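You operate a simulated robot arm through the tools that you are given. There is no shell and no other tool. Be economical: measure what you need, move in short steps, check, and stop when the job is done.

You run a simulated two-armed robot. Do the job below in one go: nothing can be reset, and whatever is moved stays where it is left.

TASK
Carry the bent wide grey sheet to the rails, then close the beam and stop the pump.
Fine: lift the beam to free it.

The check looks at the end state, three seconds after you hand in, the way a careful person would. Anything else that was tipped, shoved, dropped, spilled or broken makes it a failure. Flat cloth is picked up by pressing the open fingertips on it (5 to 10 N) and closing them slowly along it; thin cloth reads only 2 to 8 mm in the jaws.

THE ROBOT
Two 6-joint arms with two-finger parallel grippers on one trunk, on a base that drives. Base frame: it is fixed to the floor where the robot stands at the start and does not move with it; the origin is under the middle of the robot, x ahead of it, y to its left, z up. Lengths are in mm, angles in degrees, forces in N, time in s.
The left shoulder is at the start at [80, 216, 1550], the right one opposite. With the tool pointing down near the work surface each hand reaches from about 100 to 300 mm from the robot's upright axis, wherever it stands, measured 20 degrees to its own side. Places, roughly: angle block [-500, 1000, 750]; angle knob [500, -300, 1000]; beam lamp switch [-200, -700, 1000]; black rails [-600, 700, 800]; black star knob [-100, -700, 1000]; blue star knob [100, -600, 1000]; clamp knob [-300, -800, 1000]; clamp lever [400, -300, 700]; folder pump switch [700, -200, 1000]; folder stop button [200, -500, 1000]; grey sheet [-1000, 750, 1000]; job card [-500, 1250, 250]; lift lever [500, -200, 700]; orange switch [600, -300, 1000]; red bar [500, -400, 800]; red sheet [-1000, 750, 1000]. Payload 3.43 kg a hand.
The tool frame of a hand sits at the grasp point between the pads (the TCP): z along the fingers, y along the line on which they close. The tips reach 30 mm beyond it. Largest opening 94 mm; finger width 28, thickness 10; the body of the gripper, 50 by 96 mm, starts 55 mm behind the TCP.
Orientation is that of the tool frame in the base frame, as [roll, pitch, yaw] about the fixed x, y, z axes, in that order (R = Rz(yaw) Ry(pitch) Rx(roll)). With the fingers straight down and closing along the base's y, the tool's x points along the base's -x, its y along +y and its z along -z.

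THE INTERFACE
- The arms move only by the tool step_arm. It takes "left_increments", "right_increments" or both (then of equal length, played together; a hand with none holds still); each is a list of rows, each a list of 3 entries, a list of its own where there are three numbers: the gripper command, from -1 (shut) to 1 (fully open), values between in proportion, then the shift along the tool's x, y, z in mm, then the turn, a rotation vector about the tool's x, y, z in rad. In form: [[grip, [dx, dy, dz], [wx, wy, wz]], ...]. A call has 1 to 20 rows; each row is the pose to reach, as a shift and turn from the pose commanded when the call began, along the tool's axes at that moment. Each row takes 0.2 s and may step no farther than 50 mm and 8.6 degrees from the row before; otherwise, or with a gripper value out of range, the whole call is refused. A pose out of reach is approached as far as the arm can. The call stops where the force on the tool passes 40 N (or 10 N more than at its start, if that is more) or the arm is blocked; 0.2 s more then pass. Each finger travels about 72 mm/s and halts on what it meets, pressing with about 32 N; the grip force reading is that of the motor and also rises with nothing between the fingers. The clock runs only during rows and for 0.2 s after the last one: add rows that repeat a pose to give the fingers time. It gives the time, the measured TCP pose, the force on the tool (base axes), the opening and the grip force at its end, in the units of the frame above (readings bear some noise), with the torque about the TCP (base axes, N m) and any sound that the robot's microphone picked up, and new pictures: "pictures" is both (left out), scene, wrist or none (wrist: the cameras of the hands that moved).
- Cameras (640 x 400 px; columns grow to the right, rows downward): "scene" is now at [82.1, 22.3, 1686.3]; the picture's right is [0.43, -0.90, -0.00], its down [-0.84, -0.40, -0.36] and it looks along [0.33, 0.16, -0.93] (base axes); focal length 214 px, centre (320, 200). "left" rides on the left gripper at [76, -14, -103] in its tool frame; the picture's right is [0.18, 0.98, 0.00], its down [-0.75, 0.14, -0.64] and it looks along [-0.63, 0.12, 0.77] (tool axes); focal length 243 px, centre (320, 200). "right" rides on the right gripper at [76, 14, -102] in its tool frame; the picture's right is [-0.18, 0.98, 0.00], its down [-0.75, -0.14, -0.64] and it looks along [-0.63, -0.12, 0.77] (tool axes); focal length 243 px, centre (320, 200). There is no depth. A picture from a camera that has moved, and an enlarged one, comes with that camera's place and axes in the base frame and with its lens.
- slide_trunk(by): slides the trunk up (or, below 0, down) by that many mm; the arms and the scene camera ride with it, the base frame stays. It gives what a move gives, with no picture.
- drive_base(legs): drives the robot by 1 to 6 legs, each [ahead, left, turn to the left] in mm, mm and degrees, along the robot's own axes; the way and the turn of a leg run together, so that a leg with both is an arc; at most 1500 mm and 180 degrees a leg. The arms and the cameras ride along, it lands a little off, and it stops where it bumps. It gives what a move gives, and a new picture of the scene camera.
- aim_head(pan, tilt): turns the head with the scene camera to pan (to the left, within 86 degrees either way) and tilt (down, from -29 to 69), counted from straight ahead of the robot. It gives what a move gives, and a new picture of the scene camera.
- enlarge(camera, box): a new picture of the part [left, top, right, bottom] of that camera's present view, enlarged. No time passes.
- job_done(): hands the job in; it is judged then, once.

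Go step by step. Nothing tells you exact positions but the pictures and the camera data: compare them with the known pose of the tool, close in by small moves and look again before you grip or let go. The budget is 120 turns and 260 pictures, counting those below and the enlarged ones. Unless the task says otherwise, let go and move clear before handing in.

The tools are called after "Call:" by a JSON object that holds its "fn" and its "kwargs". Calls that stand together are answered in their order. step_arm: Moves the arms, as the interface text tells. Its arguments: {"type":"object","properties":{"left_increments":{"type":"array","items":{"type":"array"}},"right_increments":{"type":"array","items":{"type":"array"}},"pictures":{"type":"string","enum":["both","scene","wrist","none"]}},"required":[]} The other tools are called the same way: slide_trunk (by) slides the trunk up or down; drive_base (legs) drives the base; aim_head (pan, tilt) turns the head that bears the scene camera; enlarge (camera, box) takes an enlarged picture of a part of a camera's view; job_done () hands the job in.

At the start:

```text
t: 0.0
left_tool_pos: [570.7, 261.8, 999.3]
left_tool_rot: [180.0, 0.1, -179.9]
left_force: [-0.3, -1.0, 0.2]
left_wrist_torque: [0.02, -0.03, -0.03]
left_gripper_width: 94.2
left_gripper_force: 0.0
right_tool_pos: [531.2, -189.1, 1000.5]
right_tool_rot: [-180.0, -0.1, -180.0]
right_force: [0.6, -0.4, -0.6]
right_wrist_torque: [-0.03, 0.0, 0.0]
right_gripper_width: 94.2
right_gripper_force: 0.0
trunk travel left (down, up): [-780.0, 60.0]
robot x, y, heading: [-1.5, -2.4, -0.0]
head pan, tilt: [25.5, 68.8]
```

scene: 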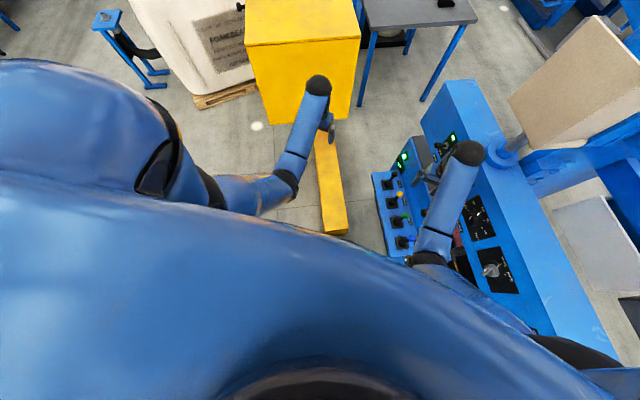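
right: 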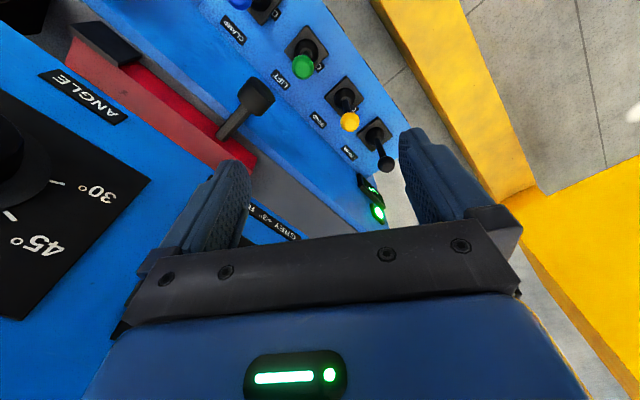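
left: 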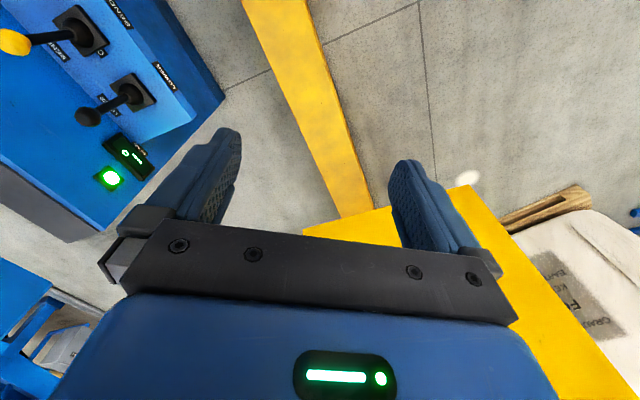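

I see the folding machine's control panel to the right with levers (clamp, lift, bend, ...). I first look around to find the machine, the sheet and the rails.

Call:
{"fn": "aim_head", "kwargs": {"pan": -40, "tilt": 45}}

Call:
{"fn": "aim_head", "kwargs": {"pan": -80, "tilt": 35}}

Call:
{"fn": "aim_head", "kwargs": {"pan": 80, "tilt": 30}}

```text
t: 1.4
left_tool_pos: [570.9, 262.6, 999.3]
left_tool_rot: [180.0, 0.0, -179.9]
left_force: [0.6, 0.0, 0.0]
left_wrist_torque: [0.02, 0.01, 0.01]
left_gripper_width: 94.1
left_gripper_force: 0.1
right_tool_pos: [529.0, -188.2, 998.8]
right_tool_rot: [180.0, -0.1, 180.0]
right_force: [-0.6, -0.2, 0.5]
right_wrist_torque: [0.03, 0.05, 0.01]
right_gripper_width: 93.8
right_gripper_force: 0.1
trunk travel left (down, up): [-780.0, 60.0]
robot x, y, heading: [1.9, -1.4, -0.0]
head pan, tilt: [-40.0, 45.0]
camera scene: at [94.1, -53.9, 1715.1], right [-0.64, -0.77, 0.0], down [-0.54, 0.45, -0.71], along [0.54, -0.45, -0.71], focal length 214 px, centre (320, 200)
```

scene: 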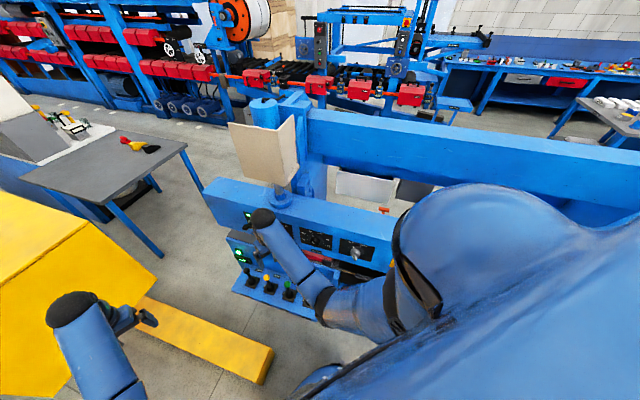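

```text
t: 2.4
left_tool_pos: [571.5, 262.3, 999.0]
left_tool_rot: [179.9, 0.0, 179.9]
left_force: [-0.7, -0.5, 1.2]
left_wrist_torque: [0.03, -0.02, 0.01]
left_gripper_width: 94.2
left_gripper_force: 0.1
right_tool_pos: [529.3, -188.0, 1000.1]
right_tool_rot: [-180.0, 0.0, -180.0]
right_force: [-0.2, 0.5, -0.5]
right_wrist_torque: [0.03, -0.01, 0.04]
right_gripper_width: 94.1
right_gripper_force: 0.1
trunk travel left (down, up): [-780.0, 60.0]
robot x, y, heading: [-1.6, 1.4, -0.1]
head pan, tilt: [-80.0, 35.0]
camera scene: at [47.1, -88.4, 1730.0], right [-0.98, -0.17, 0.0], down [-0.1, 0.56, -0.82], along [0.14, -0.81, -0.57], focal length 214 px, centre (320, 200)
```

scene: 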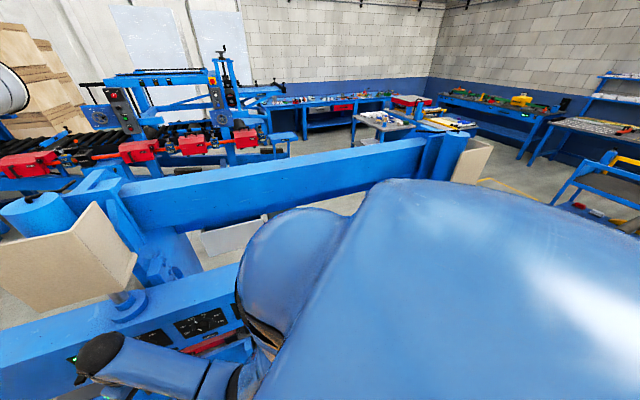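

```text
t: 4.9
left_tool_pos: [571.9, 262.0, 999.5]
left_tool_rot: [179.9, 0.0, -180.0]
left_force: [0.1, -0.2, -1.3]
left_wrist_torque: [0.01, 0.02, 0.0]
left_gripper_width: 94.1
left_gripper_force: 0.1
right_tool_pos: [530.2, -188.7, 1000.6]
right_tool_rot: [-180.0, 0.0, 180.0]
right_force: [0.0, -0.4, -0.2]
right_wrist_torque: [-0.03, 0.01, 0.02]
right_gripper_width: 94.1
right_gripper_force: 0.1
trunk travel left (down, up): [-780.0, 60.0]
robot x, y, heading: [0.5, -0.9, -0.1]
head pan, tilt: [80.0, 30.0]
camera scene: at [47.5, 87.4, 1737.8], right [0.98, -0.17, 0.0], down [-0.09, -0.49, -0.87], along [0.15, 0.85, -0.5], focal length 214 px, centre (320, 200)
```

scene: 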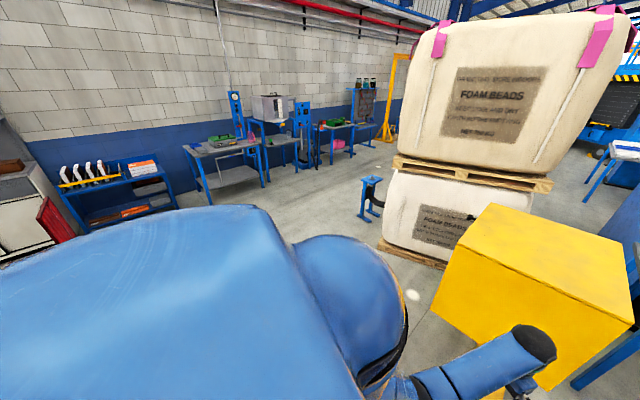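

I see the folder to the right (beam running along x), a yellow box ahead-left, and benches. I look closely at the panel and further round.

Call:
{"fn": "enlarge", "kwargs": {"camera": "right", "box": [0, 0, 400, 250]}}

Call:
{"fn": "aim_head", "kwargs": {"pan": -62, "tilt": 60}}

Call:
{"fn": "enlarge", "kwargs": {"camera": "scene", "box": [0, 0, 400, 250]}}

```text
1.60 times, centred on (200, 125) of right
camera zoom: at [454.5, -174.4, 1102.5], right [0.18, 0.98, 0.0], down [0.75, -0.14, 0.64], along [0.63, -0.12, -0.77], focal length 388 px, centre (512, 320)
```

zoom: 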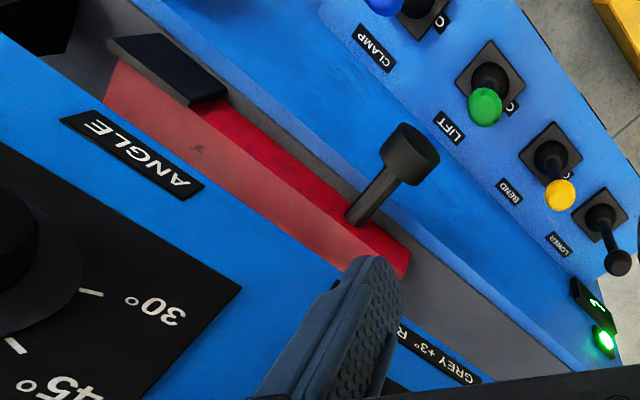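

```text
t: 7.1
left_tool_pos: [571.7, 262.0, 999.3]
left_tool_rot: [180.0, 0.0, -179.9]
left_force: [0.1, 0.6, -0.1]
left_wrist_torque: [-0.01, 0.0, -0.02]
left_gripper_width: 94.2
left_gripper_force: 0.0
right_tool_pos: [529.9, -188.5, 999.5]
right_tool_rot: [-180.0, 0.0, 179.9]
right_force: [-0.6, -0.1, -0.4]
right_wrist_torque: [0.02, -0.03, 0.0]
right_gripper_width: 94.4
right_gripper_force: 0.1
trunk travel left (down, up): [-780.0, 60.0]
robot x, y, heading: [1.8, 1.1, 0.1]
head pan, tilt: [-62.0, 60.0]
camera scene: at [63.1, -60.5, 1695.7], right [-0.88, -0.47, 0.0], down [-0.41, 0.76, -0.5], along [0.23, -0.44, -0.87], focal length 214 px, centre (320, 200)
```

scene: 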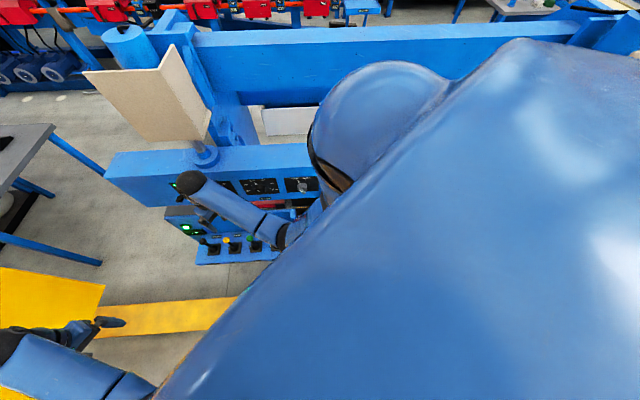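

```text
1.60 times, centred on (200, 125) of scene
camera zoom: at [63.1, -60.5, 1695.7], right [-0.88, -0.47, 0.0], down [-0.41, 0.76, -0.5], along [0.23, -0.44, -0.87], focal length 343 px, centre (512, 320)
```

zoom: 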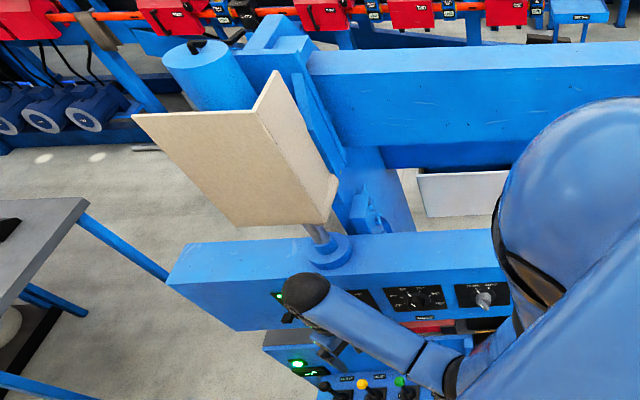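

The yellow box is ~900 mm off, clear of the arms' sweep. I turn left to see the sheets and the rails.

Call:
{"fn": "drive_base", "kwargs": {"legs": [[0, 0, 100]]}}

Call:
{"fn": "aim_head", "kwargs": {"pan": 45, "tilt": 35}}

Call:
{"fn": "aim_head", "kwargs": {"pan": 0, "tilt": 40}}

```text
t: 11.7
left_tool_pos: [-343.7, 526.4, 999.5]
left_tool_rot: [179.9, 0.1, -81.4]
left_force: [0.0, 0.0, 0.4]
left_wrist_torque: [0.01, 0.0, 0.0]
left_gripper_width: 94.0
left_gripper_force: 0.1
right_tool_pos: [108.0, 551.9, 999.8]
right_tool_rot: [180.0, 0.0, -81.4]
right_force: [-0.3, 0.1, -0.3]
right_wrist_torque: [0.01, 0.01, -0.01]
right_gripper_width: 94.2
right_gripper_force: 0.1
trunk travel left (down, up): [-780.0, 60.0]
robot x, y, heading: [-2.1, 1.0, 98.4]
head pan, tilt: [-62.0, 60.0]
camera scene: at [50.6, 68.2, 1695.7], right [0.6, -0.8, 0.0], down [-0.7, -0.52, -0.5], along [0.4, 0.3, -0.87], focal length 214 px, centre (320, 200)
```

scene: 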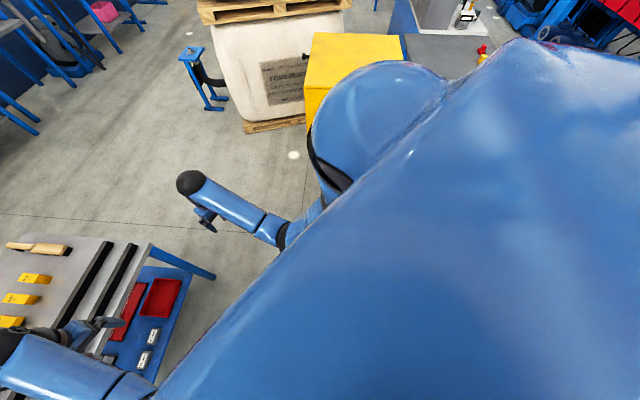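

```text
t: 13.6
left_tool_pos: [-343.8, 525.1, 999.3]
left_tool_rot: [-179.9, 0.0, -81.4]
left_force: [0.8, 0.3, 0.0]
left_wrist_torque: [0.06, -0.02, 0.0]
left_gripper_width: 94.2
left_gripper_force: 0.0
right_tool_pos: [107.2, 552.3, 999.8]
right_tool_rot: [-179.9, 0.0, -81.4]
right_force: [-0.1, 0.1, -0.2]
right_wrist_torque: [0.03, 0.01, -0.02]
right_gripper_width: 94.1
right_gripper_force: 0.1
trunk travel left (down, up): [-780.0, 60.0]
robot x, y, heading: [-1.8, 2.6, 98.5]
head pan, tilt: [45.0, 35.0]
camera scene: at [-74.1, 80.7, 1730.0], right [0.59, 0.8, 0.0], down [0.46, -0.34, -0.82], along [-0.66, 0.49, -0.57], focal length 214 px, centre (320, 200)
```

scene: 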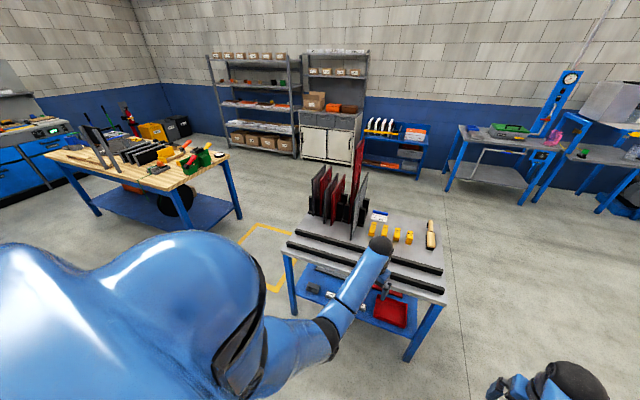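

```text
t: 14.7
left_tool_pos: [-344.3, 525.9, 1000.1]
left_tool_rot: [-180.0, 0.0, -81.5]
left_force: [0.5, 0.2, -0.9]
left_wrist_torque: [0.0, -0.02, -0.01]
left_gripper_width: 94.1
left_gripper_force: 0.0
right_tool_pos: [108.4, 552.1, 999.7]
right_tool_rot: [-180.0, 0.0, -81.4]
right_force: [0.0, 0.7, 0.4]
right_wrist_torque: [0.01, -0.03, -0.04]
right_gripper_width: 94.1
right_gripper_force: 0.0
trunk travel left (down, up): [-780.0, 60.0]
robot x, y, heading: [3.7, -1.6, 98.3]
head pan, tilt: [0.0, 40.0]
camera scene: at [-15.9, 112.5, 1722.4], right [0.99, 0.15, 0.0], down [0.1, -0.64, -0.77], along [-0.11, 0.76, -0.64], focal length 214 px, centre (320, 200)
```

scene: 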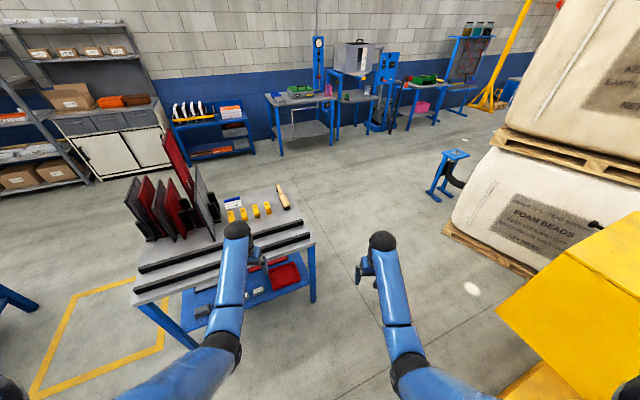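

The table carries a rack of flat sheets, two black rails, and yellow blocks; the bent sheet must be in the folder. I enlarge the rails and cards.

Call:
{"fn": "enlarge", "kwargs": {"camera": "scene", "box": [110, 120, 350, 270]}}

Call:
{"fn": "enlarge", "kwargs": {"camera": "left", "box": [0, 0, 640, 400]}}

```text
2.67 times, centred on (230, 195) of scene
camera zoom: at [-15.9, 112.5, 1722.4], right [0.99, 0.15, 0.0], down [0.1, -0.64, -0.77], along [-0.11, 0.76, -0.64], focal length 572 px, centre (560, 213)
```

zoom: 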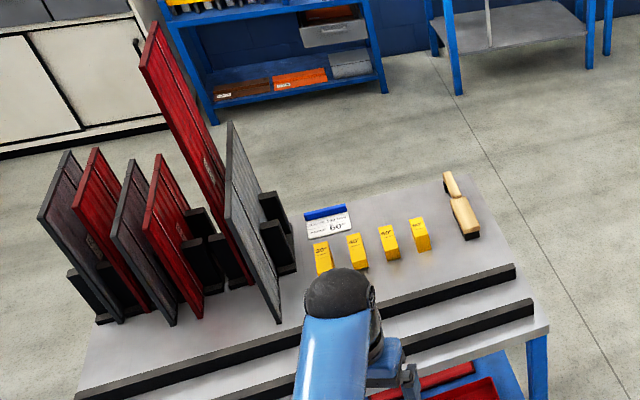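

```text
1.00 times, centred on (320, 200) of left (not enlarged: the box is as wide or as high as the picture)
camera zoom: at [-318.3, 453.0, 1103.5], right [-0.94, -0.33, 0.0], down [-0.25, 0.72, 0.64], along [-0.21, 0.61, -0.77], focal length 243 px, centre (320, 200)
```

zoom: 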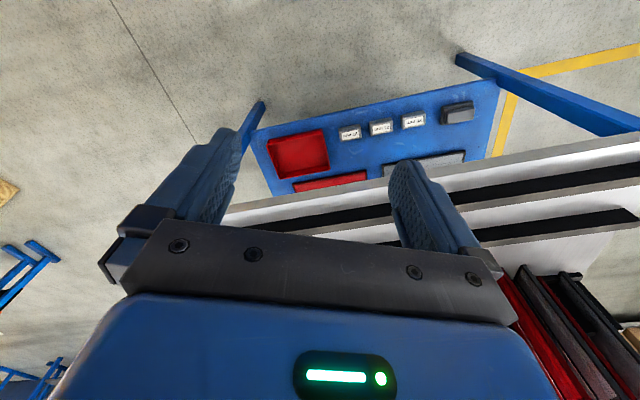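

The table front edge runs parallel to the folder, some 1350 mm apart. I back off from the folder and turn to face it squarely (heading about -59).

Call:
{"fn": "enlarge", "kwargs": {"camera": "scene", "box": [210, 185, 290, 235]}}

Call:
{"fn": "drive_base", "kwargs": {"legs": [[0, 0, -98.3], [-155, 257, 0], [0, 0, -59]]}}

Call:
{"fn": "aim_head", "kwargs": {"pan": -30, "tilt": 35}}

```text
8.00 times, centred on (250, 210) of scene
camera zoom: at [-15.9, 112.5, 1722.4], right [0.99, 0.15, 0.0], down [0.1, -0.64, -0.77], along [-0.11, 0.76, -0.64], focal length 1716 px, centre (880, 120)
```

zoom: 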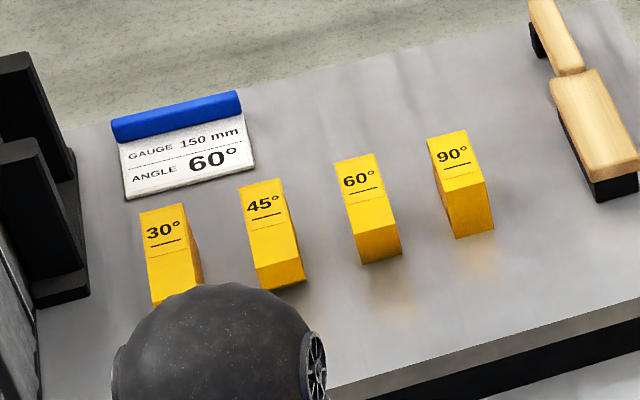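

```text
t: 23.5
left_tool_pos: [369.8, -88.2, 999.4]
left_tool_rot: [-180.0, -0.1, 121.7]
left_force: [0.2, -1.5, -0.6]
left_wrist_torque: [0.02, 0.0, -0.01]
left_gripper_width: 94.0
left_gripper_force: 0.0
right_tool_pos: [-36.4, -290.5, 999.2]
right_tool_rot: [180.0, 0.1, 121.8]
right_force: [0.3, 0.0, 0.3]
right_wrist_torque: [0.04, 0.02, -0.03]
right_gripper_width: 93.7
right_gripper_force: 0.1
trunk travel left (down, up): [-780.0, 60.0]
robot x, y, heading: [-155.0, 257.5, -58.2]
head pan, tilt: [0.0, 40.0]
camera scene: at [-91.7, 160.8, 1722.4], right [-0.85, -0.53, 0.0], down [-0.34, 0.55, -0.77], along [0.4, -0.65, -0.64], focal length 214 px, centre (320, 200)
```

scene: 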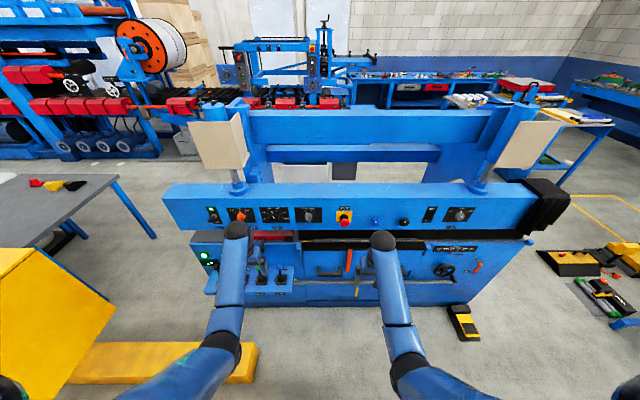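

```text
t: 24.4
left_tool_pos: [369.5, -88.7, 1000.6]
left_tool_rot: [180.0, 0.1, 121.8]
left_force: [0.4, 0.5, 0.3]
left_wrist_torque: [0.02, 0.02, 0.01]
left_gripper_width: 94.1
left_gripper_force: 0.1
right_tool_pos: [-36.6, -289.1, 999.5]
right_tool_rot: [180.0, 0.0, 121.8]
right_force: [0.1, 0.5, -0.6]
right_wrist_torque: [0.03, 0.0, 0.01]
right_gripper_width: 94.0
right_gripper_force: 0.0
trunk travel left (down, up): [-780.0, 60.0]
robot x, y, heading: [-151.9, 261.9, -58.4]
head pan, tilt: [-30.0, 35.0]
camera scene: at [-134.4, 144.7, 1730.0], right [-1.0, -0.03, 0.0], down [-0.02, 0.57, -0.82], along [0.02, -0.82, -0.57], focal length 214 px, centre (320, 200)
```

scene: 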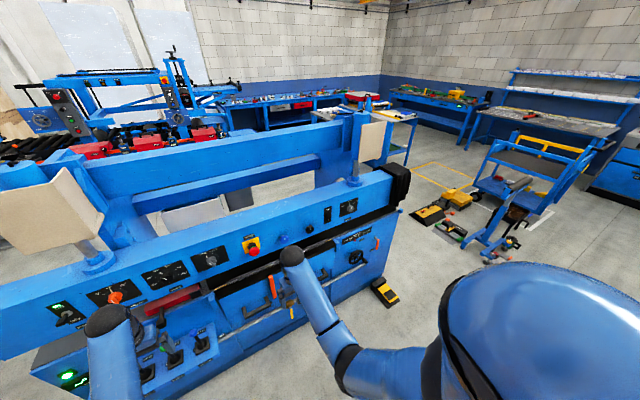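

I now see the whole folder head-on. I enlarge the panels and the working slit.

Call:
{"fn": "aim_head", "kwargs": {"pan": 0, "tilt": 45}}

Call:
{"fn": "enlarge", "kwargs": {"camera": "scene", "box": [170, 130, 350, 280]}}

Call:
{"fn": "enlarge", "kwargs": {"camera": "scene", "box": [320, 130, 580, 300]}}

```text
t: 25.4
left_tool_pos: [368.9, -87.2, 999.5]
left_tool_rot: [180.0, 0.0, 121.7]
left_force: [0.1, -0.3, -0.8]
left_wrist_torque: [0.02, -0.02, 0.01]
left_gripper_width: 94.0
left_gripper_force: 0.0
right_tool_pos: [-36.6, -289.5, 998.3]
right_tool_rot: [180.0, 0.1, 121.7]
right_force: [0.1, 0.1, 0.3]
right_wrist_torque: [0.0, 0.01, -0.01]
right_gripper_width: 93.8
right_gripper_force: 0.1
trunk travel left (down, up): [-780.0, 60.0]
robot x, y, heading: [-151.4, 266.3, -58.2]
head pan, tilt: [0.0, 45.0]
camera scene: at [-94.1, 163.7, 1715.2], right [-0.85, -0.52, 0.0], down [-0.37, 0.6, -0.71], along [0.37, -0.6, -0.71], focal length 214 px, centre (320, 200)
```

scene: 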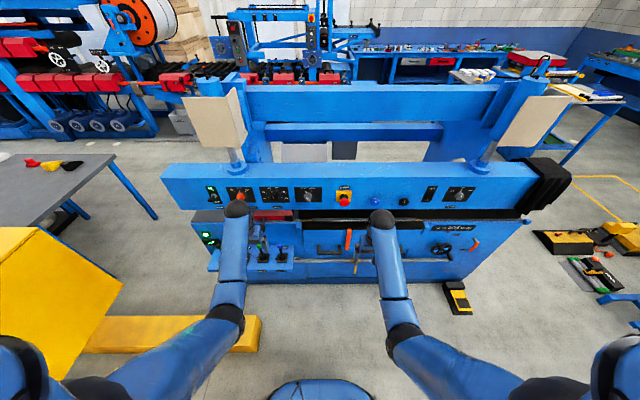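

```text
2.67 times, centred on (260, 205) of scene
camera zoom: at [-94.1, 163.7, 1715.2], right [-0.85, -0.52, 0.0], down [-0.37, 0.6, -0.71], along [0.37, -0.6, -0.71], focal length 572 px, centre (480, 187)
```

zoom: 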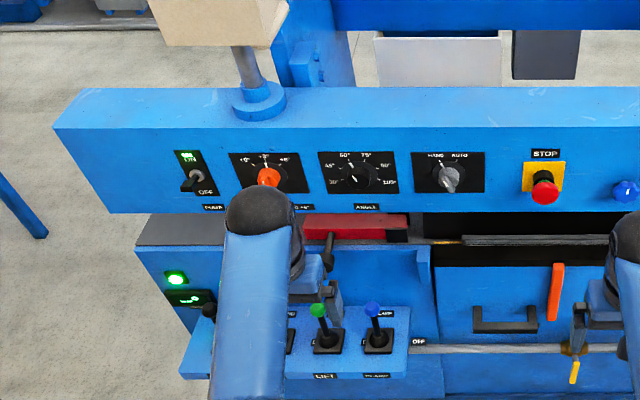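

```text
2.35 times, centred on (450, 215) of scene
camera zoom: at [-94.1, 163.7, 1715.2], right [-0.85, -0.52, 0.0], down [-0.37, 0.6, -0.71], along [0.37, -0.6, -0.71], focal length 505 px, centre (14, 165)
```

zoom: 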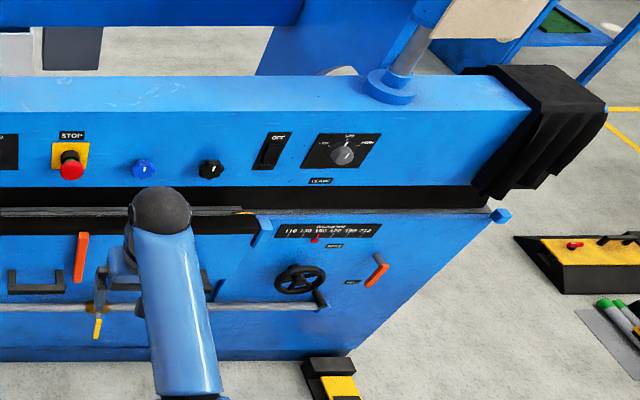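

A slit below the panel beam holds something grey. I lower the trunk to look into the slit horizontally.

Call:
{"fn": "slide_trunk", "kwargs": {"by": -450}}

Call:
{"fn": "aim_head", "kwargs": {"pan": 0, "tilt": 25}}

Call:
{"fn": "enlarge", "kwargs": {"camera": "scene", "box": [60, 200, 340, 380]}}

Call:
{"fn": "enlarge", "kwargs": {"camera": "scene", "box": [300, 200, 580, 380]}}

```text
refused: -450 is not a number from -400 to 400
```

```text
t: 26.2
left_tool_pos: [368.1, -88.9, 999.5]
left_tool_rot: [180.0, 0.0, 121.7]
left_force: [0.5, 0.0, 0.1]
left_wrist_torque: [-0.02, -0.03, -0.01]
left_gripper_width: 94.3
left_gripper_force: 0.1
right_tool_pos: [-37.1, -288.7, 1000.5]
right_tool_rot: [180.0, 0.0, 121.7]
right_force: [0.6, 0.4, -0.3]
right_wrist_torque: [0.0, -0.02, 0.02]
right_gripper_width: 93.9
right_gripper_force: 0.0
trunk travel left (down, up): [-780.0, 60.0]
robot x, y, heading: [-153.7, 257.4, -58.5]
head pan, tilt: [0.0, 25.0]
camera scene: at [-88.5, 154.5, 1745.7], right [-0.85, -0.53, 0.0], down [-0.22, 0.36, -0.91], along [0.48, -0.77, -0.42], focal length 214 px, centre (320, 200)
```

scene: 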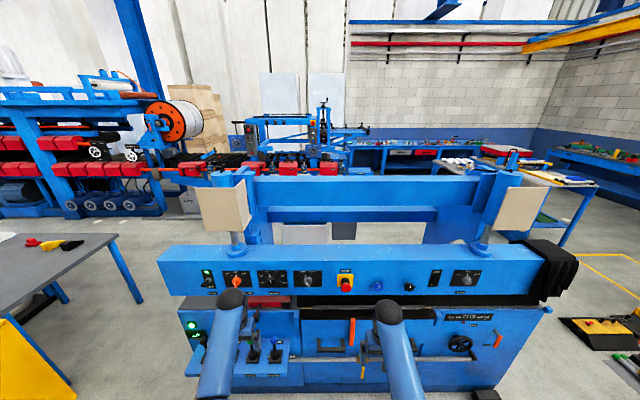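

```text
2.22 times, centred on (200, 290) of scene
camera zoom: at [-88.5, 154.5, 1745.7], right [-0.85, -0.53, 0.0], down [-0.22, 0.36, -0.91], along [0.48, -0.77, -0.42], focal length 477 px, centre (587, 0)
```

zoom: 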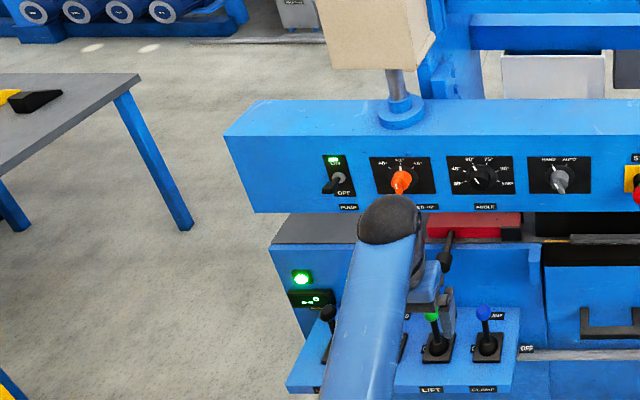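

```text
2.22 times, centred on (440, 290) of scene
camera zoom: at [-88.5, 154.5, 1745.7], right [-0.85, -0.53, 0.0], down [-0.22, 0.36, -0.91], along [0.48, -0.77, -0.42], focal length 477 px, centre (53, 0)
```

zoom: 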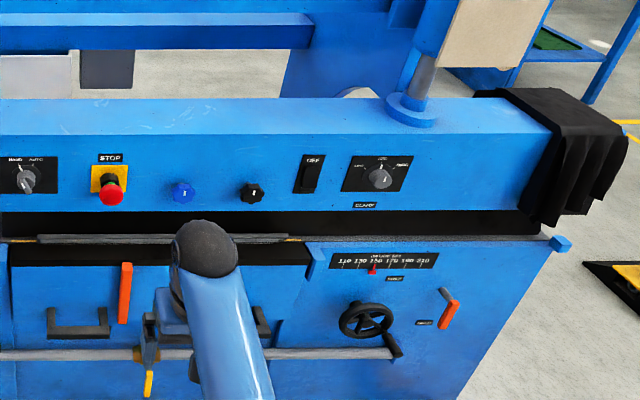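

The trunk slides in steps of 400 at most. I lower by 400 and look into the slit.

Call:
{"fn": "slide_trunk", "kwargs": {"by": -400}}

Call:
{"fn": "aim_head", "kwargs": {"pan": -5, "tilt": 30}}

Call:
{"fn": "enlarge", "kwargs": {"camera": "scene", "box": [90, 140, 330, 290]}}

Call:
{"fn": "enlarge", "kwargs": {"camera": "scene", "box": [280, 140, 520, 290]}}

```text
t: 30.0
left_tool_pos: [369.0, -88.0, 599.7]
left_tool_rot: [180.0, -0.1, 121.7]
left_force: [1.1, 0.0, 0.3]
left_wrist_torque: [0.01, 0.04, 0.01]
left_gripper_width: 94.0
left_gripper_force: 0.1
right_tool_pos: [-36.2, -289.9, 598.5]
right_tool_rot: [180.0, 0.0, 121.7]
right_force: [0.5, 0.0, 0.1]
right_wrist_torque: [-0.02, 0.01, 0.0]
right_gripper_width: 93.7
right_gripper_force: 0.0
trunk travel left (down, up): [-380.0, 460.0]
robot x, y, heading: [-150.8, 260.4, -58.4]
head pan, tilt: [0.0, 25.0]
```

```text
t: 30.7
left_tool_pos: [368.7, -87.3, 600.4]
left_tool_rot: [179.9, -0.1, 121.7]
left_force: [-0.1, 1.3, 0.1]
left_wrist_torque: [0.03, 0.01, 0.01]
left_gripper_width: 94.2
left_gripper_force: 0.1
right_tool_pos: [-36.9, -289.3, 599.6]
right_tool_rot: [-180.0, 0.0, 121.7]
right_force: [-0.5, 0.3, 0.5]
right_wrist_torque: [0.02, 0.0, 0.0]
right_gripper_width: 94.0
right_gripper_force: 0.1
trunk travel left (down, up): [-380.0, 460.0]
robot x, y, heading: [-150.8, 258.3, -58.4]
head pan, tilt: [-5.0, 30.0]
camera scene: at [-96.3, 152.1, 1337.8], right [-0.89, -0.45, 0.0], down [-0.22, 0.45, -0.87], along [0.39, -0.77, -0.5], focal length 214 px, centre (320, 200)
```

scene: 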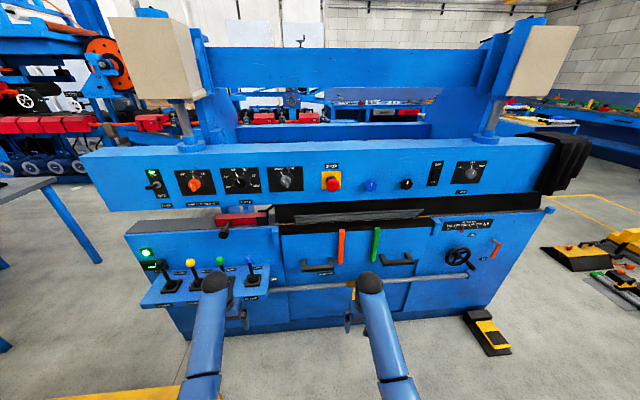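

```text
2.67 times, centred on (210, 215) of scene
camera zoom: at [-96.3, 152.1, 1337.8], right [-0.89, -0.45, 0.0], down [-0.22, 0.45, -0.87], along [0.39, -0.77, -0.5], focal length 572 px, centre (613, 160)
```

zoom: 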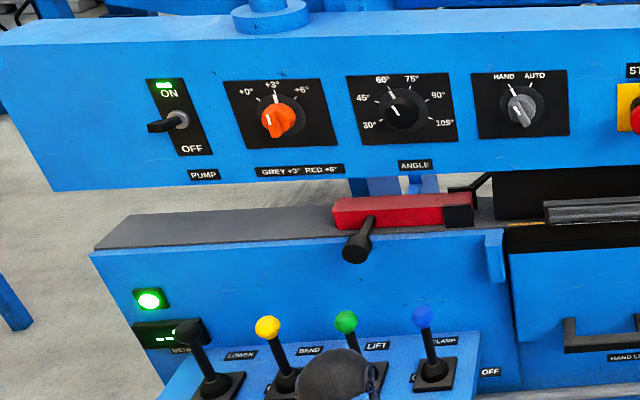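

```text
2.67 times, centred on (400, 215) of scene
camera zoom: at [-96.3, 152.1, 1337.8], right [-0.89, -0.45, 0.0], down [-0.22, 0.45, -0.87], along [0.39, -0.77, -0.5], focal length 572 px, centre (107, 160)
```

zoom: 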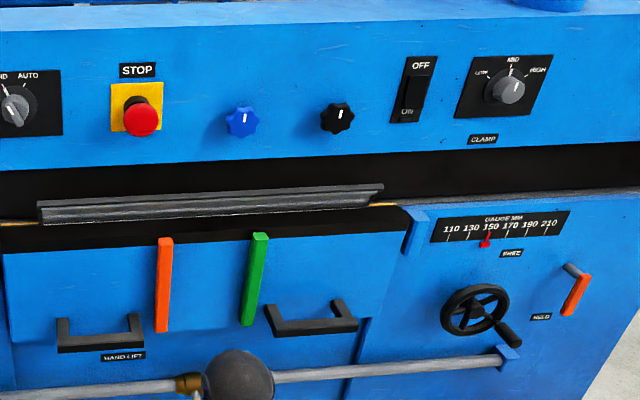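

The bent grey sheet's lip shows in the slit, about 550 mm wide, at z ≈ 853. I raise both hands for a close look with wrist cameras at the sheet and the levers.

Call:
{"fn": "step_arm", "kwargs": {"left_increments": [[1, [0, 0, -40], [0, 0, 0]], [1, [0, 0, -80], [0, 0, 0]], [1, [0, 0, -120], [0, 0, 0]], [1, [0, 0, -160], [0, 0, 0]], [1, [0, 0, -200], [0, 0, 0]], [1, [0, 0, -240], [0, 0, 0]], [1, [0, 0, -280], [0, 0, 0]], [1, [0, 0, -320], [0, 0, 0]]], "right_increments": [[1, [0, 0, -40], [0, 0, 0]], [1, [0, 0, -80], [0, 0, 0]], [1, [0, 0, -120], [0, 0, 0]], [1, [0, 0, -160], [0, 0, 0]], [1, [0, 0, -200], [0, 0, 0]], [1, [0, 0, -240], [0, 0, 0]], [1, [0, 0, -280], [0, 0, 0]], [1, [0, 0, -320], [0, 0, 0]]], "pictures": "wrist"}}

```text
t: 32.5
left_tool_pos: [466.9, -212.2, 843.4]
left_tool_rot: [180.0, -0.2, 121.7]
left_force: [-0.3, 0.1, -0.6]
left_wrist_torque: [-0.01, 0.02, -0.01]
left_gripper_width: 93.8
left_gripper_force: 0.0
left hand out of reach, approached as far as the arm can: row 1, 2, 3, 4, 5, 6, 7, 8
right_tool_pos: [57.4, -421.8, 753.1]
right_tool_rot: [180.0, 0.0, 121.7]
right_force: [-0.1, 0.0, 0.6]
right_wrist_torque: [-0.05, 0.04, 0.01]
right_gripper_width: 93.9
right_gripper_force: 0.1
right hand out of reach, approached as far as the arm can: row 1, 2, 3, 4, 5, 6, 7, 8
trunk travel left (down, up): [-380.0, 460.0]
robot x, y, heading: [-154.8, 260.6, -57.9]
head pan, tilt: [-5.0, 30.0]
camera right: at [30.4, -349.4, 856.0], right [0.93, 0.36, 0.0], down [0.28, -0.72, 0.64], along [0.23, -0.6, -0.77], focal length 243 px, centre (320, 200)
camera left: at [414.9, -156.0, 946.7], right [0.74, 0.67, 0.0], down [0.52, -0.57, 0.64], along [0.43, -0.47, -0.77], focal length 243 px, centre (320, 200)
```

right: 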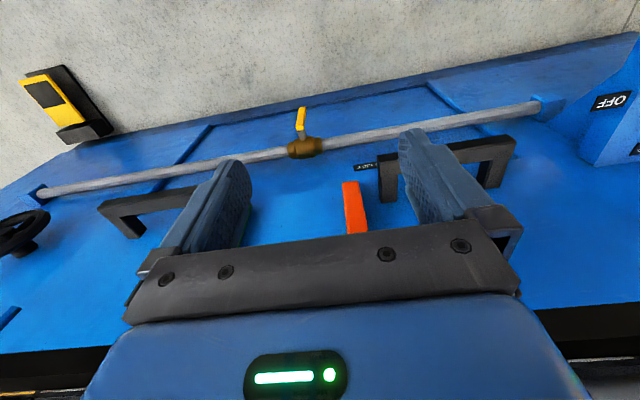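
left: 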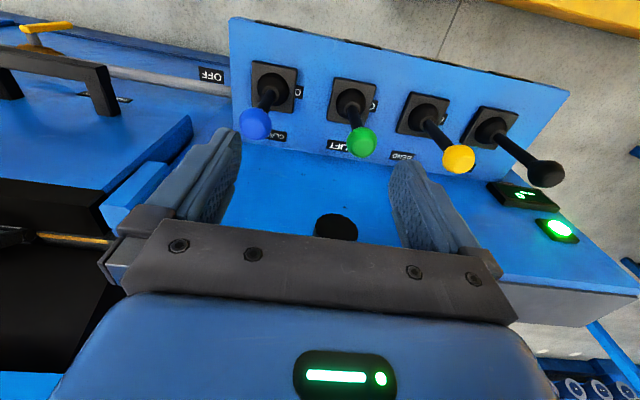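

I see the four levers below the left hand. I enlarge to read their labels.

Call:
{"fn": "enlarge", "kwargs": {"camera": "left", "box": [200, 10, 600, 260]}}

Call:
{"fn": "aim_head", "kwargs": {"pan": 14, "tilt": 45}}

Call:
{"fn": "enlarge", "kwargs": {"camera": "scene", "box": [190, 100, 430, 250]}}

```text
1.60 times, centred on (400, 135) of left
camera zoom: at [414.9, -156.0, 946.7], right [0.74, 0.67, 0.0], down [0.52, -0.57, 0.64], along [0.43, -0.47, -0.77], focal length 388 px, centre (192, 304)
```

zoom: 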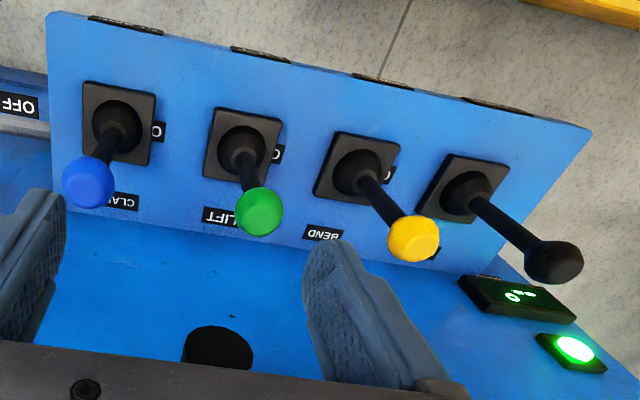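

```text
t: 33.3
left_tool_pos: [467.1, -214.4, 842.5]
left_tool_rot: [179.9, 0.0, 121.7]
left_force: [0.0, 1.1, -0.1]
left_wrist_torque: [0.01, 0.01, 0.01]
left_gripper_width: 94.2
left_gripper_force: 0.2
right_tool_pos: [56.6, -422.4, 753.1]
right_tool_rot: [180.0, 0.0, 121.7]
right_force: [-0.5, -0.6, 0.5]
right_wrist_torque: [0.0, 0.0, -0.01]
right_gripper_width: 94.2
right_gripper_force: 0.2
trunk travel left (down, up): [-380.0, 460.0]
robot x, y, heading: [-152.5, 261.9, -58.4]
head pan, tilt: [14.0, 45.0]
camera scene: at [-78.7, 175.9, 1315.2], right [-0.7, -0.71, 0.0], down [-0.51, 0.49, -0.71], along [0.51, -0.49, -0.71], focal length 214 px, centre (320, 200)
```

scene: 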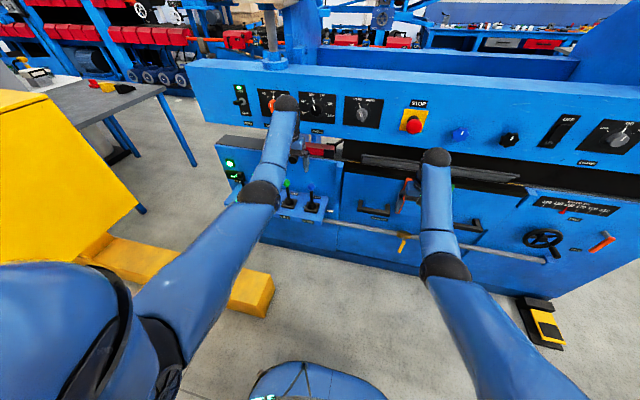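

```text
2.67 times, centred on (310, 175) of scene
camera zoom: at [-78.7, 175.9, 1315.2], right [-0.7, -0.71, 0.0], down [-0.51, 0.49, -0.71], along [0.51, -0.49, -0.71], focal length 572 px, centre (347, 267)
```

zoom: 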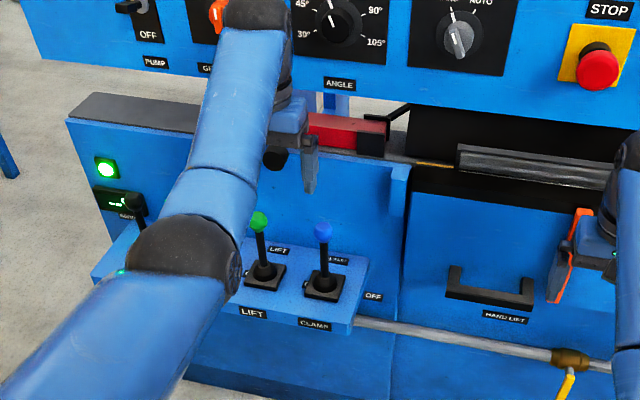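

I zoom in further on the lever labels and the display.

Call:
{"fn": "enlarge", "kwargs": {"camera": "left", "box": [240, 60, 400, 160]}}

Call:
{"fn": "enlarge", "kwargs": {"camera": "left", "box": [380, 90, 580, 250]}}

Call:
{"fn": "enlarge", "kwargs": {"camera": "scene", "box": [290, 170, 340, 230]}}

```text
4.00 times, centred on (320, 110) of left
camera zoom: at [415.2, -156.6, 946.7], right [0.74, 0.67, 0.0], down [0.52, -0.57, 0.64], along [0.43, -0.47, -0.77], focal length 970 px, centre (320, 560)
```

zoom: 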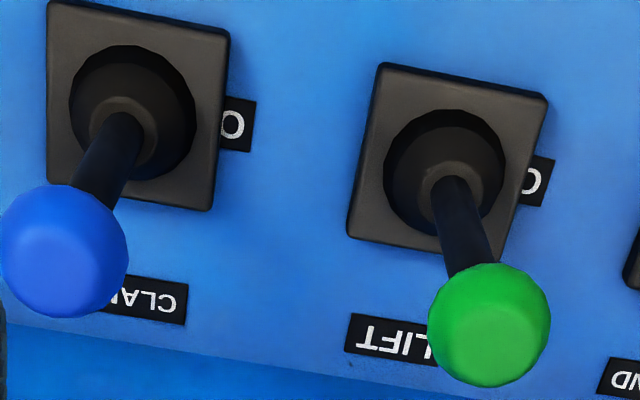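

```text
2.50 times, centred on (480, 170) of left
camera zoom: at [415.2, -156.6, 946.7], right [0.74, 0.67, 0.0], down [0.52, -0.57, 0.64], along [0.43, -0.47, -0.77], focal length 606 px, centre (-80, 275)
```

zoom: 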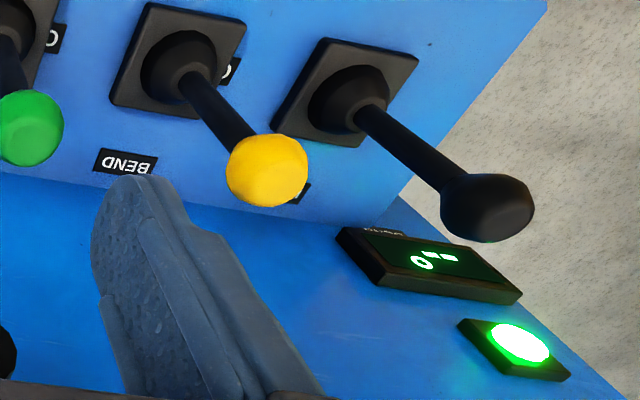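

```text
6.67 times, centred on (315, 200) of scene
camera zoom: at [-78.7, 175.9, 1315.2], right [-0.7, -0.71, 0.0], down [-0.51, 0.49, -0.71], along [0.51, -0.49, -0.71], focal length 1430 px, centre (353, 200)
```

zoom: 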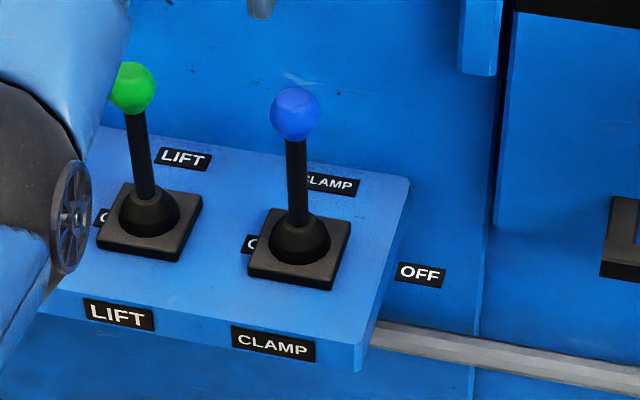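

Green LIFT knob triangulates to about (519,-208,724), blue CLAMP (430,-268,720), black LOWER (697,-95,724). A black handle juts out above the green one, so I'll approach with the fingers tilted forward. I raise the trunk and tilt both hands, which also gives a better look.

Call:
{"fn": "slide_trunk", "kwargs": {"by": 150}}

Call:
{"fn": "step_arm", "kwargs": {"left_increments": [[0.2, [35, 0, 0], [0, -0.1, 0]], [0.2, [70, 0, 0], [0, -0.2, 0]], [0.2, [100, 0, 0], [0, -0.3, 0]], [0.2, [130, 0, 20], [0, -0.42, 0]], [0.2, [130, 10, 40], [0, -0.56, 0]], [0.2, [130, 25, 60], [0, -0.7, 0]], [0.2, [130, 40, 60], [0, -0.7, 0]]], "right_increments": [[1, [35, 0, 0], [0, -0.1, 0]], [1, [70, 0, 0], [0, -0.2, 0]], [1, [100, 0, 0], [0, -0.3, 0]], [1, [130, 0, 20], [0, -0.42, 0]], [1, [130, 0, 20], [0, -0.56, 0]], [1, [130, 0, 20], [0, -0.7, 0]], [1, [130, 0, 20], [0, -0.84, 0]]]}}

```text
t: 35.1
left_tool_pos: [467.6, -214.5, 993.3]
left_tool_rot: [180.0, 0.1, 121.7]
left_force: [-0.7, -0.6, 0.0]
left_wrist_torque: [0.03, -0.01, -0.01]
left_gripper_width: 94.1
left_gripper_force: 0.1
right_tool_pos: [57.7, -423.0, 901.9]
right_tool_rot: [180.0, -0.1, 121.7]
right_force: [0.2, -0.1, 0.5]
right_wrist_torque: [0.02, 0.03, -0.03]
right_gripper_width: 94.2
right_gripper_force: 0.2
trunk travel left (down, up): [-530.0, 310.0]
robot x, y, heading: [-156.2, 260.6, -58.5]
head pan, tilt: [14.0, 45.0]
```

```text
t: 36.7
left_tool_pos: [432.5, -80.9, 933.0]
left_tool_rot: [180.0, 40.3, 121.7]
left_force: [0.1, 0.3, -0.4]
left_wrist_torque: [0.0, -0.02, -0.01]
left_gripper_width: 56.5
left_gripper_force: 0.1
left hand out of reach, approached as far as the arm can: row 1, 2, 3, 4
right_tool_pos: [-11.5, -310.1, 883.4]
right_tool_rot: [180.0, 48.2, 121.8]
right_force: [-0.6, 0.0, -0.1]
right_wrist_torque: [0.0, 0.04, -0.01]
right_gripper_width: 94.2
right_gripper_force: 0.1
right hand out of reach, approached as far as the arm can: row 1, 2, 3
trunk travel left (down, up): [-530.0, 310.0]
robot x, y, heading: [-152.1, 261.1, -58.6]
head pan, tilt: [14.0, 45.0]
camera scene: at [-79.3, 177.1, 1465.3], right [-0.7, -0.72, 0.0], down [-0.51, 0.49, -0.71], along [0.51, -0.49, -0.71], focal length 214 px, centre (320, 200)
camera right: at [-65.0, -194.6, 895.1], right [0.9, 0.41, 0.14], down [-0.11, -0.09, 0.99], along [0.42, -0.91, -0.04], focal length 243 px, centre (320, 200)
camera left: at [355.4, 17.1, 964.2], right [0.76, 0.64, -0.12], down [0.2, -0.06, 0.98], along [0.61, -0.77, -0.18], focal length 243 px, centre (320, 200)
```

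scene: 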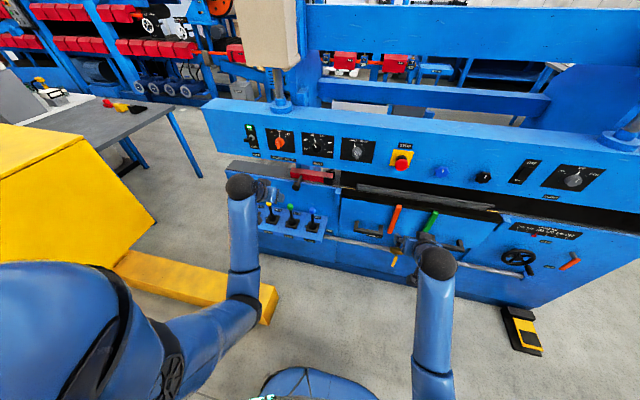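
right: 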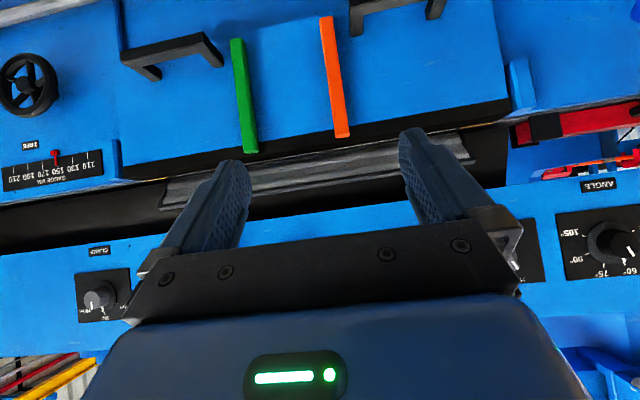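
left: 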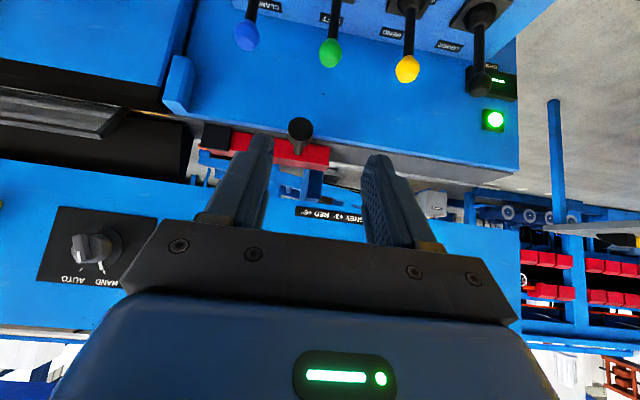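

Now the wrist cameras look nearly level. I enlarge the sheet and levers.

Call:
{"fn": "enlarge", "kwargs": {"camera": "left", "box": [200, 0, 520, 200]}}

Call:
{"fn": "enlarge", "kwargs": {"camera": "left", "box": [0, 40, 240, 190]}}

Call:
{"fn": "enlarge", "kwargs": {"camera": "right", "box": [140, 90, 540, 250]}}

```text
2.00 times, centred on (360, 100) of left
camera zoom: at [355.4, 17.1, 964.2], right [0.76, 0.64, -0.12], down [0.2, -0.06, 0.98], along [0.61, -0.77, -0.18], focal length 485 px, centre (240, 400)
```

zoom: 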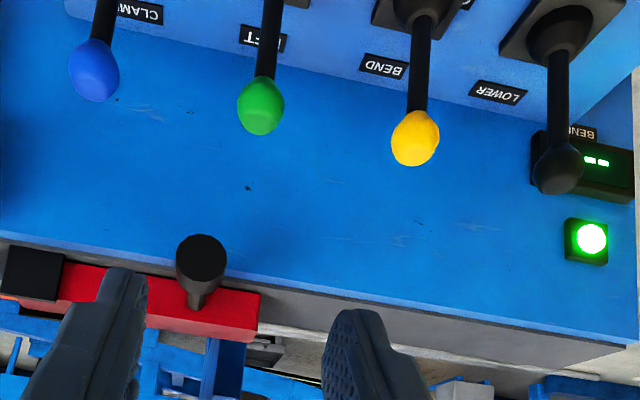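

```text
2.67 times, centred on (120, 115) of left
camera zoom: at [355.4, 17.1, 964.2], right [0.76, 0.64, -0.12], down [0.2, -0.06, 0.98], along [0.61, -0.77, -0.18], focal length 647 px, centre (853, 427)
```

zoom: 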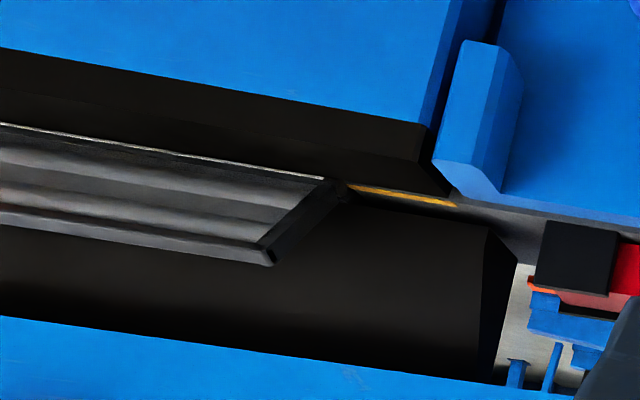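

```text
1.60 times, centred on (340, 170) of right
camera zoom: at [-65.0, -194.6, 895.1], right [0.9, 0.41, 0.14], down [-0.11, -0.09, 0.99], along [0.42, -0.91, -0.04], focal length 388 px, centre (288, 248)
```

zoom: 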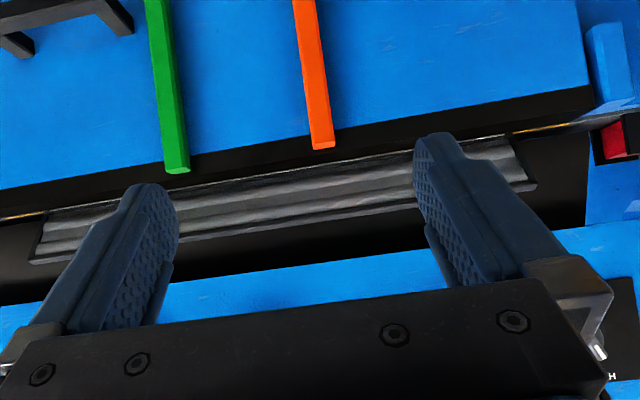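

The labels read CLAMP, LIFT, BEND, LOWER (blue, green, yellow, black). I bring the left hand, half open and tilted, to just short of the green LIFT knob.

Call:
{"fn": "step_arm", "kwargs": {"left_increments": [[0.2, [21, 7, 30], [0, 0, 0]], [0.2, [21, 7, 75], [0, 0, 0]], [0.2, [21, 7, 120], [0, 0, 0]], [0.2, [21, 7, 160], [0, 0, 0]], [0.2, [21, 7, 190], [0, 0, 0]]]}}

```text
t: 37.9
left_tool_pos: [495.0, -169.0, 775.2]
left_tool_rot: [180.0, 40.1, 121.8]
left_force: [-0.4, 0.3, -0.4]
left_wrist_torque: [0.02, -0.02, 0.01]
left_gripper_width: 56.4
left_gripper_force: 0.1
right_tool_pos: [-11.1, -311.1, 882.4]
right_tool_rot: [-179.9, 48.2, 121.6]
right_force: [-0.1, -1.1, -0.3]
right_wrist_torque: [-0.01, 0.0, 0.01]
right_gripper_width: 94.1
right_gripper_force: 0.2
trunk travel left (down, up): [-530.0, 310.0]
robot x, y, heading: [-155.6, 258.7, -58.5]
head pan, tilt: [14.0, 45.0]
camera scene: at [-78.3, 175.4, 1465.1], right [-0.7, -0.72, 0.0], down [-0.51, 0.49, -0.71], along [0.51, -0.49, -0.71], focal length 214 px, centre (320, 200)
camera left: at [417.9, -71.6, 805.4], right [0.76, 0.64, -0.12], down [0.21, -0.06, 0.98], along [0.61, -0.77, -0.18], focal length 243 px, centre (320, 200)
```

scene: 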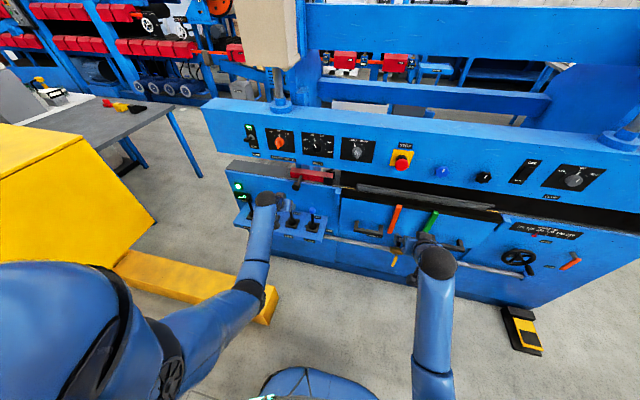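
left: 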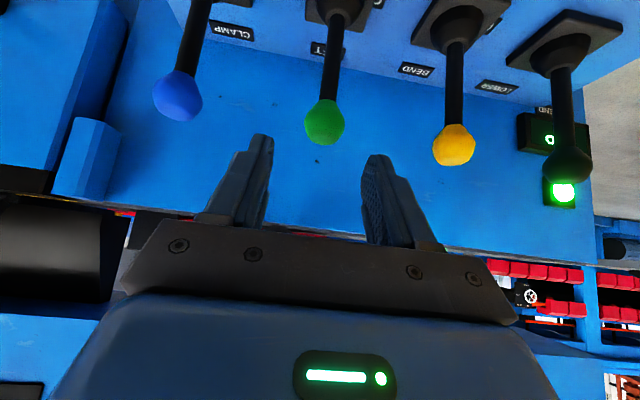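

The knob lies ahead between the fingers. I move in and close on it.

Call:
{"fn": "step_arm", "kwargs": {"left_increments": [[0.2, [8, 0, 30], [0, 0, 0]], [0.2, [8, 0, 62], [0, 0, 0]], [-0.6, [8, 0, 62], [0, 0, 0]], [-0.6, [8, 0, 62], [0, 0, 0]], [-0.6, [8, 0, 62], [0, 0, 0]]], "pictures": "wrist"}}

```text
t: 39.1
left_tool_pos: [515.4, -195.5, 720.7]
left_tool_rot: [-179.9, 40.1, 121.9]
left_force: [13.4, 2.8, -3.3]
left_wrist_torque: [0.0, -0.33, 0.38]
left_gripper_width: 31.6
left_gripper_force: 45.3
right_tool_pos: [-9.0, -309.6, 882.2]
right_tool_rot: [-179.9, 48.1, 121.9]
right_force: [1.0, 0.2, -0.1]
right_wrist_torque: [0.03, 0.0, -0.03]
right_gripper_width: 94.0
right_gripper_force: 0.0
trunk travel left (down, up): [-530.0, 310.0]
robot x, y, heading: [-151.8, 260.9, -58.3]
head pan, tilt: [14.0, 45.0]
camera left: at [437.5, -97.3, 751.3], right [0.76, 0.64, -0.12], down [0.21, -0.06, 0.98], along [0.62, -0.77, -0.18], focal length 243 px, centre (320, 200)
```

left: 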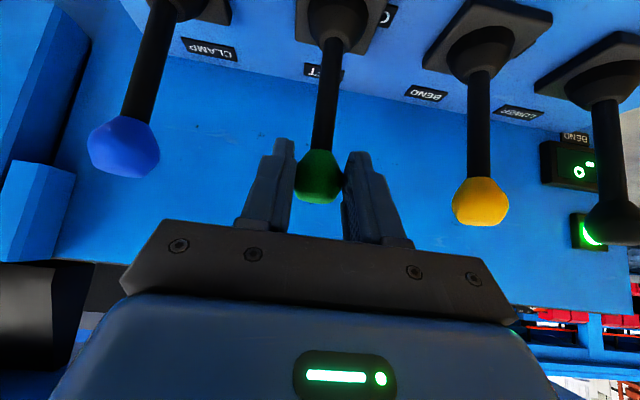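

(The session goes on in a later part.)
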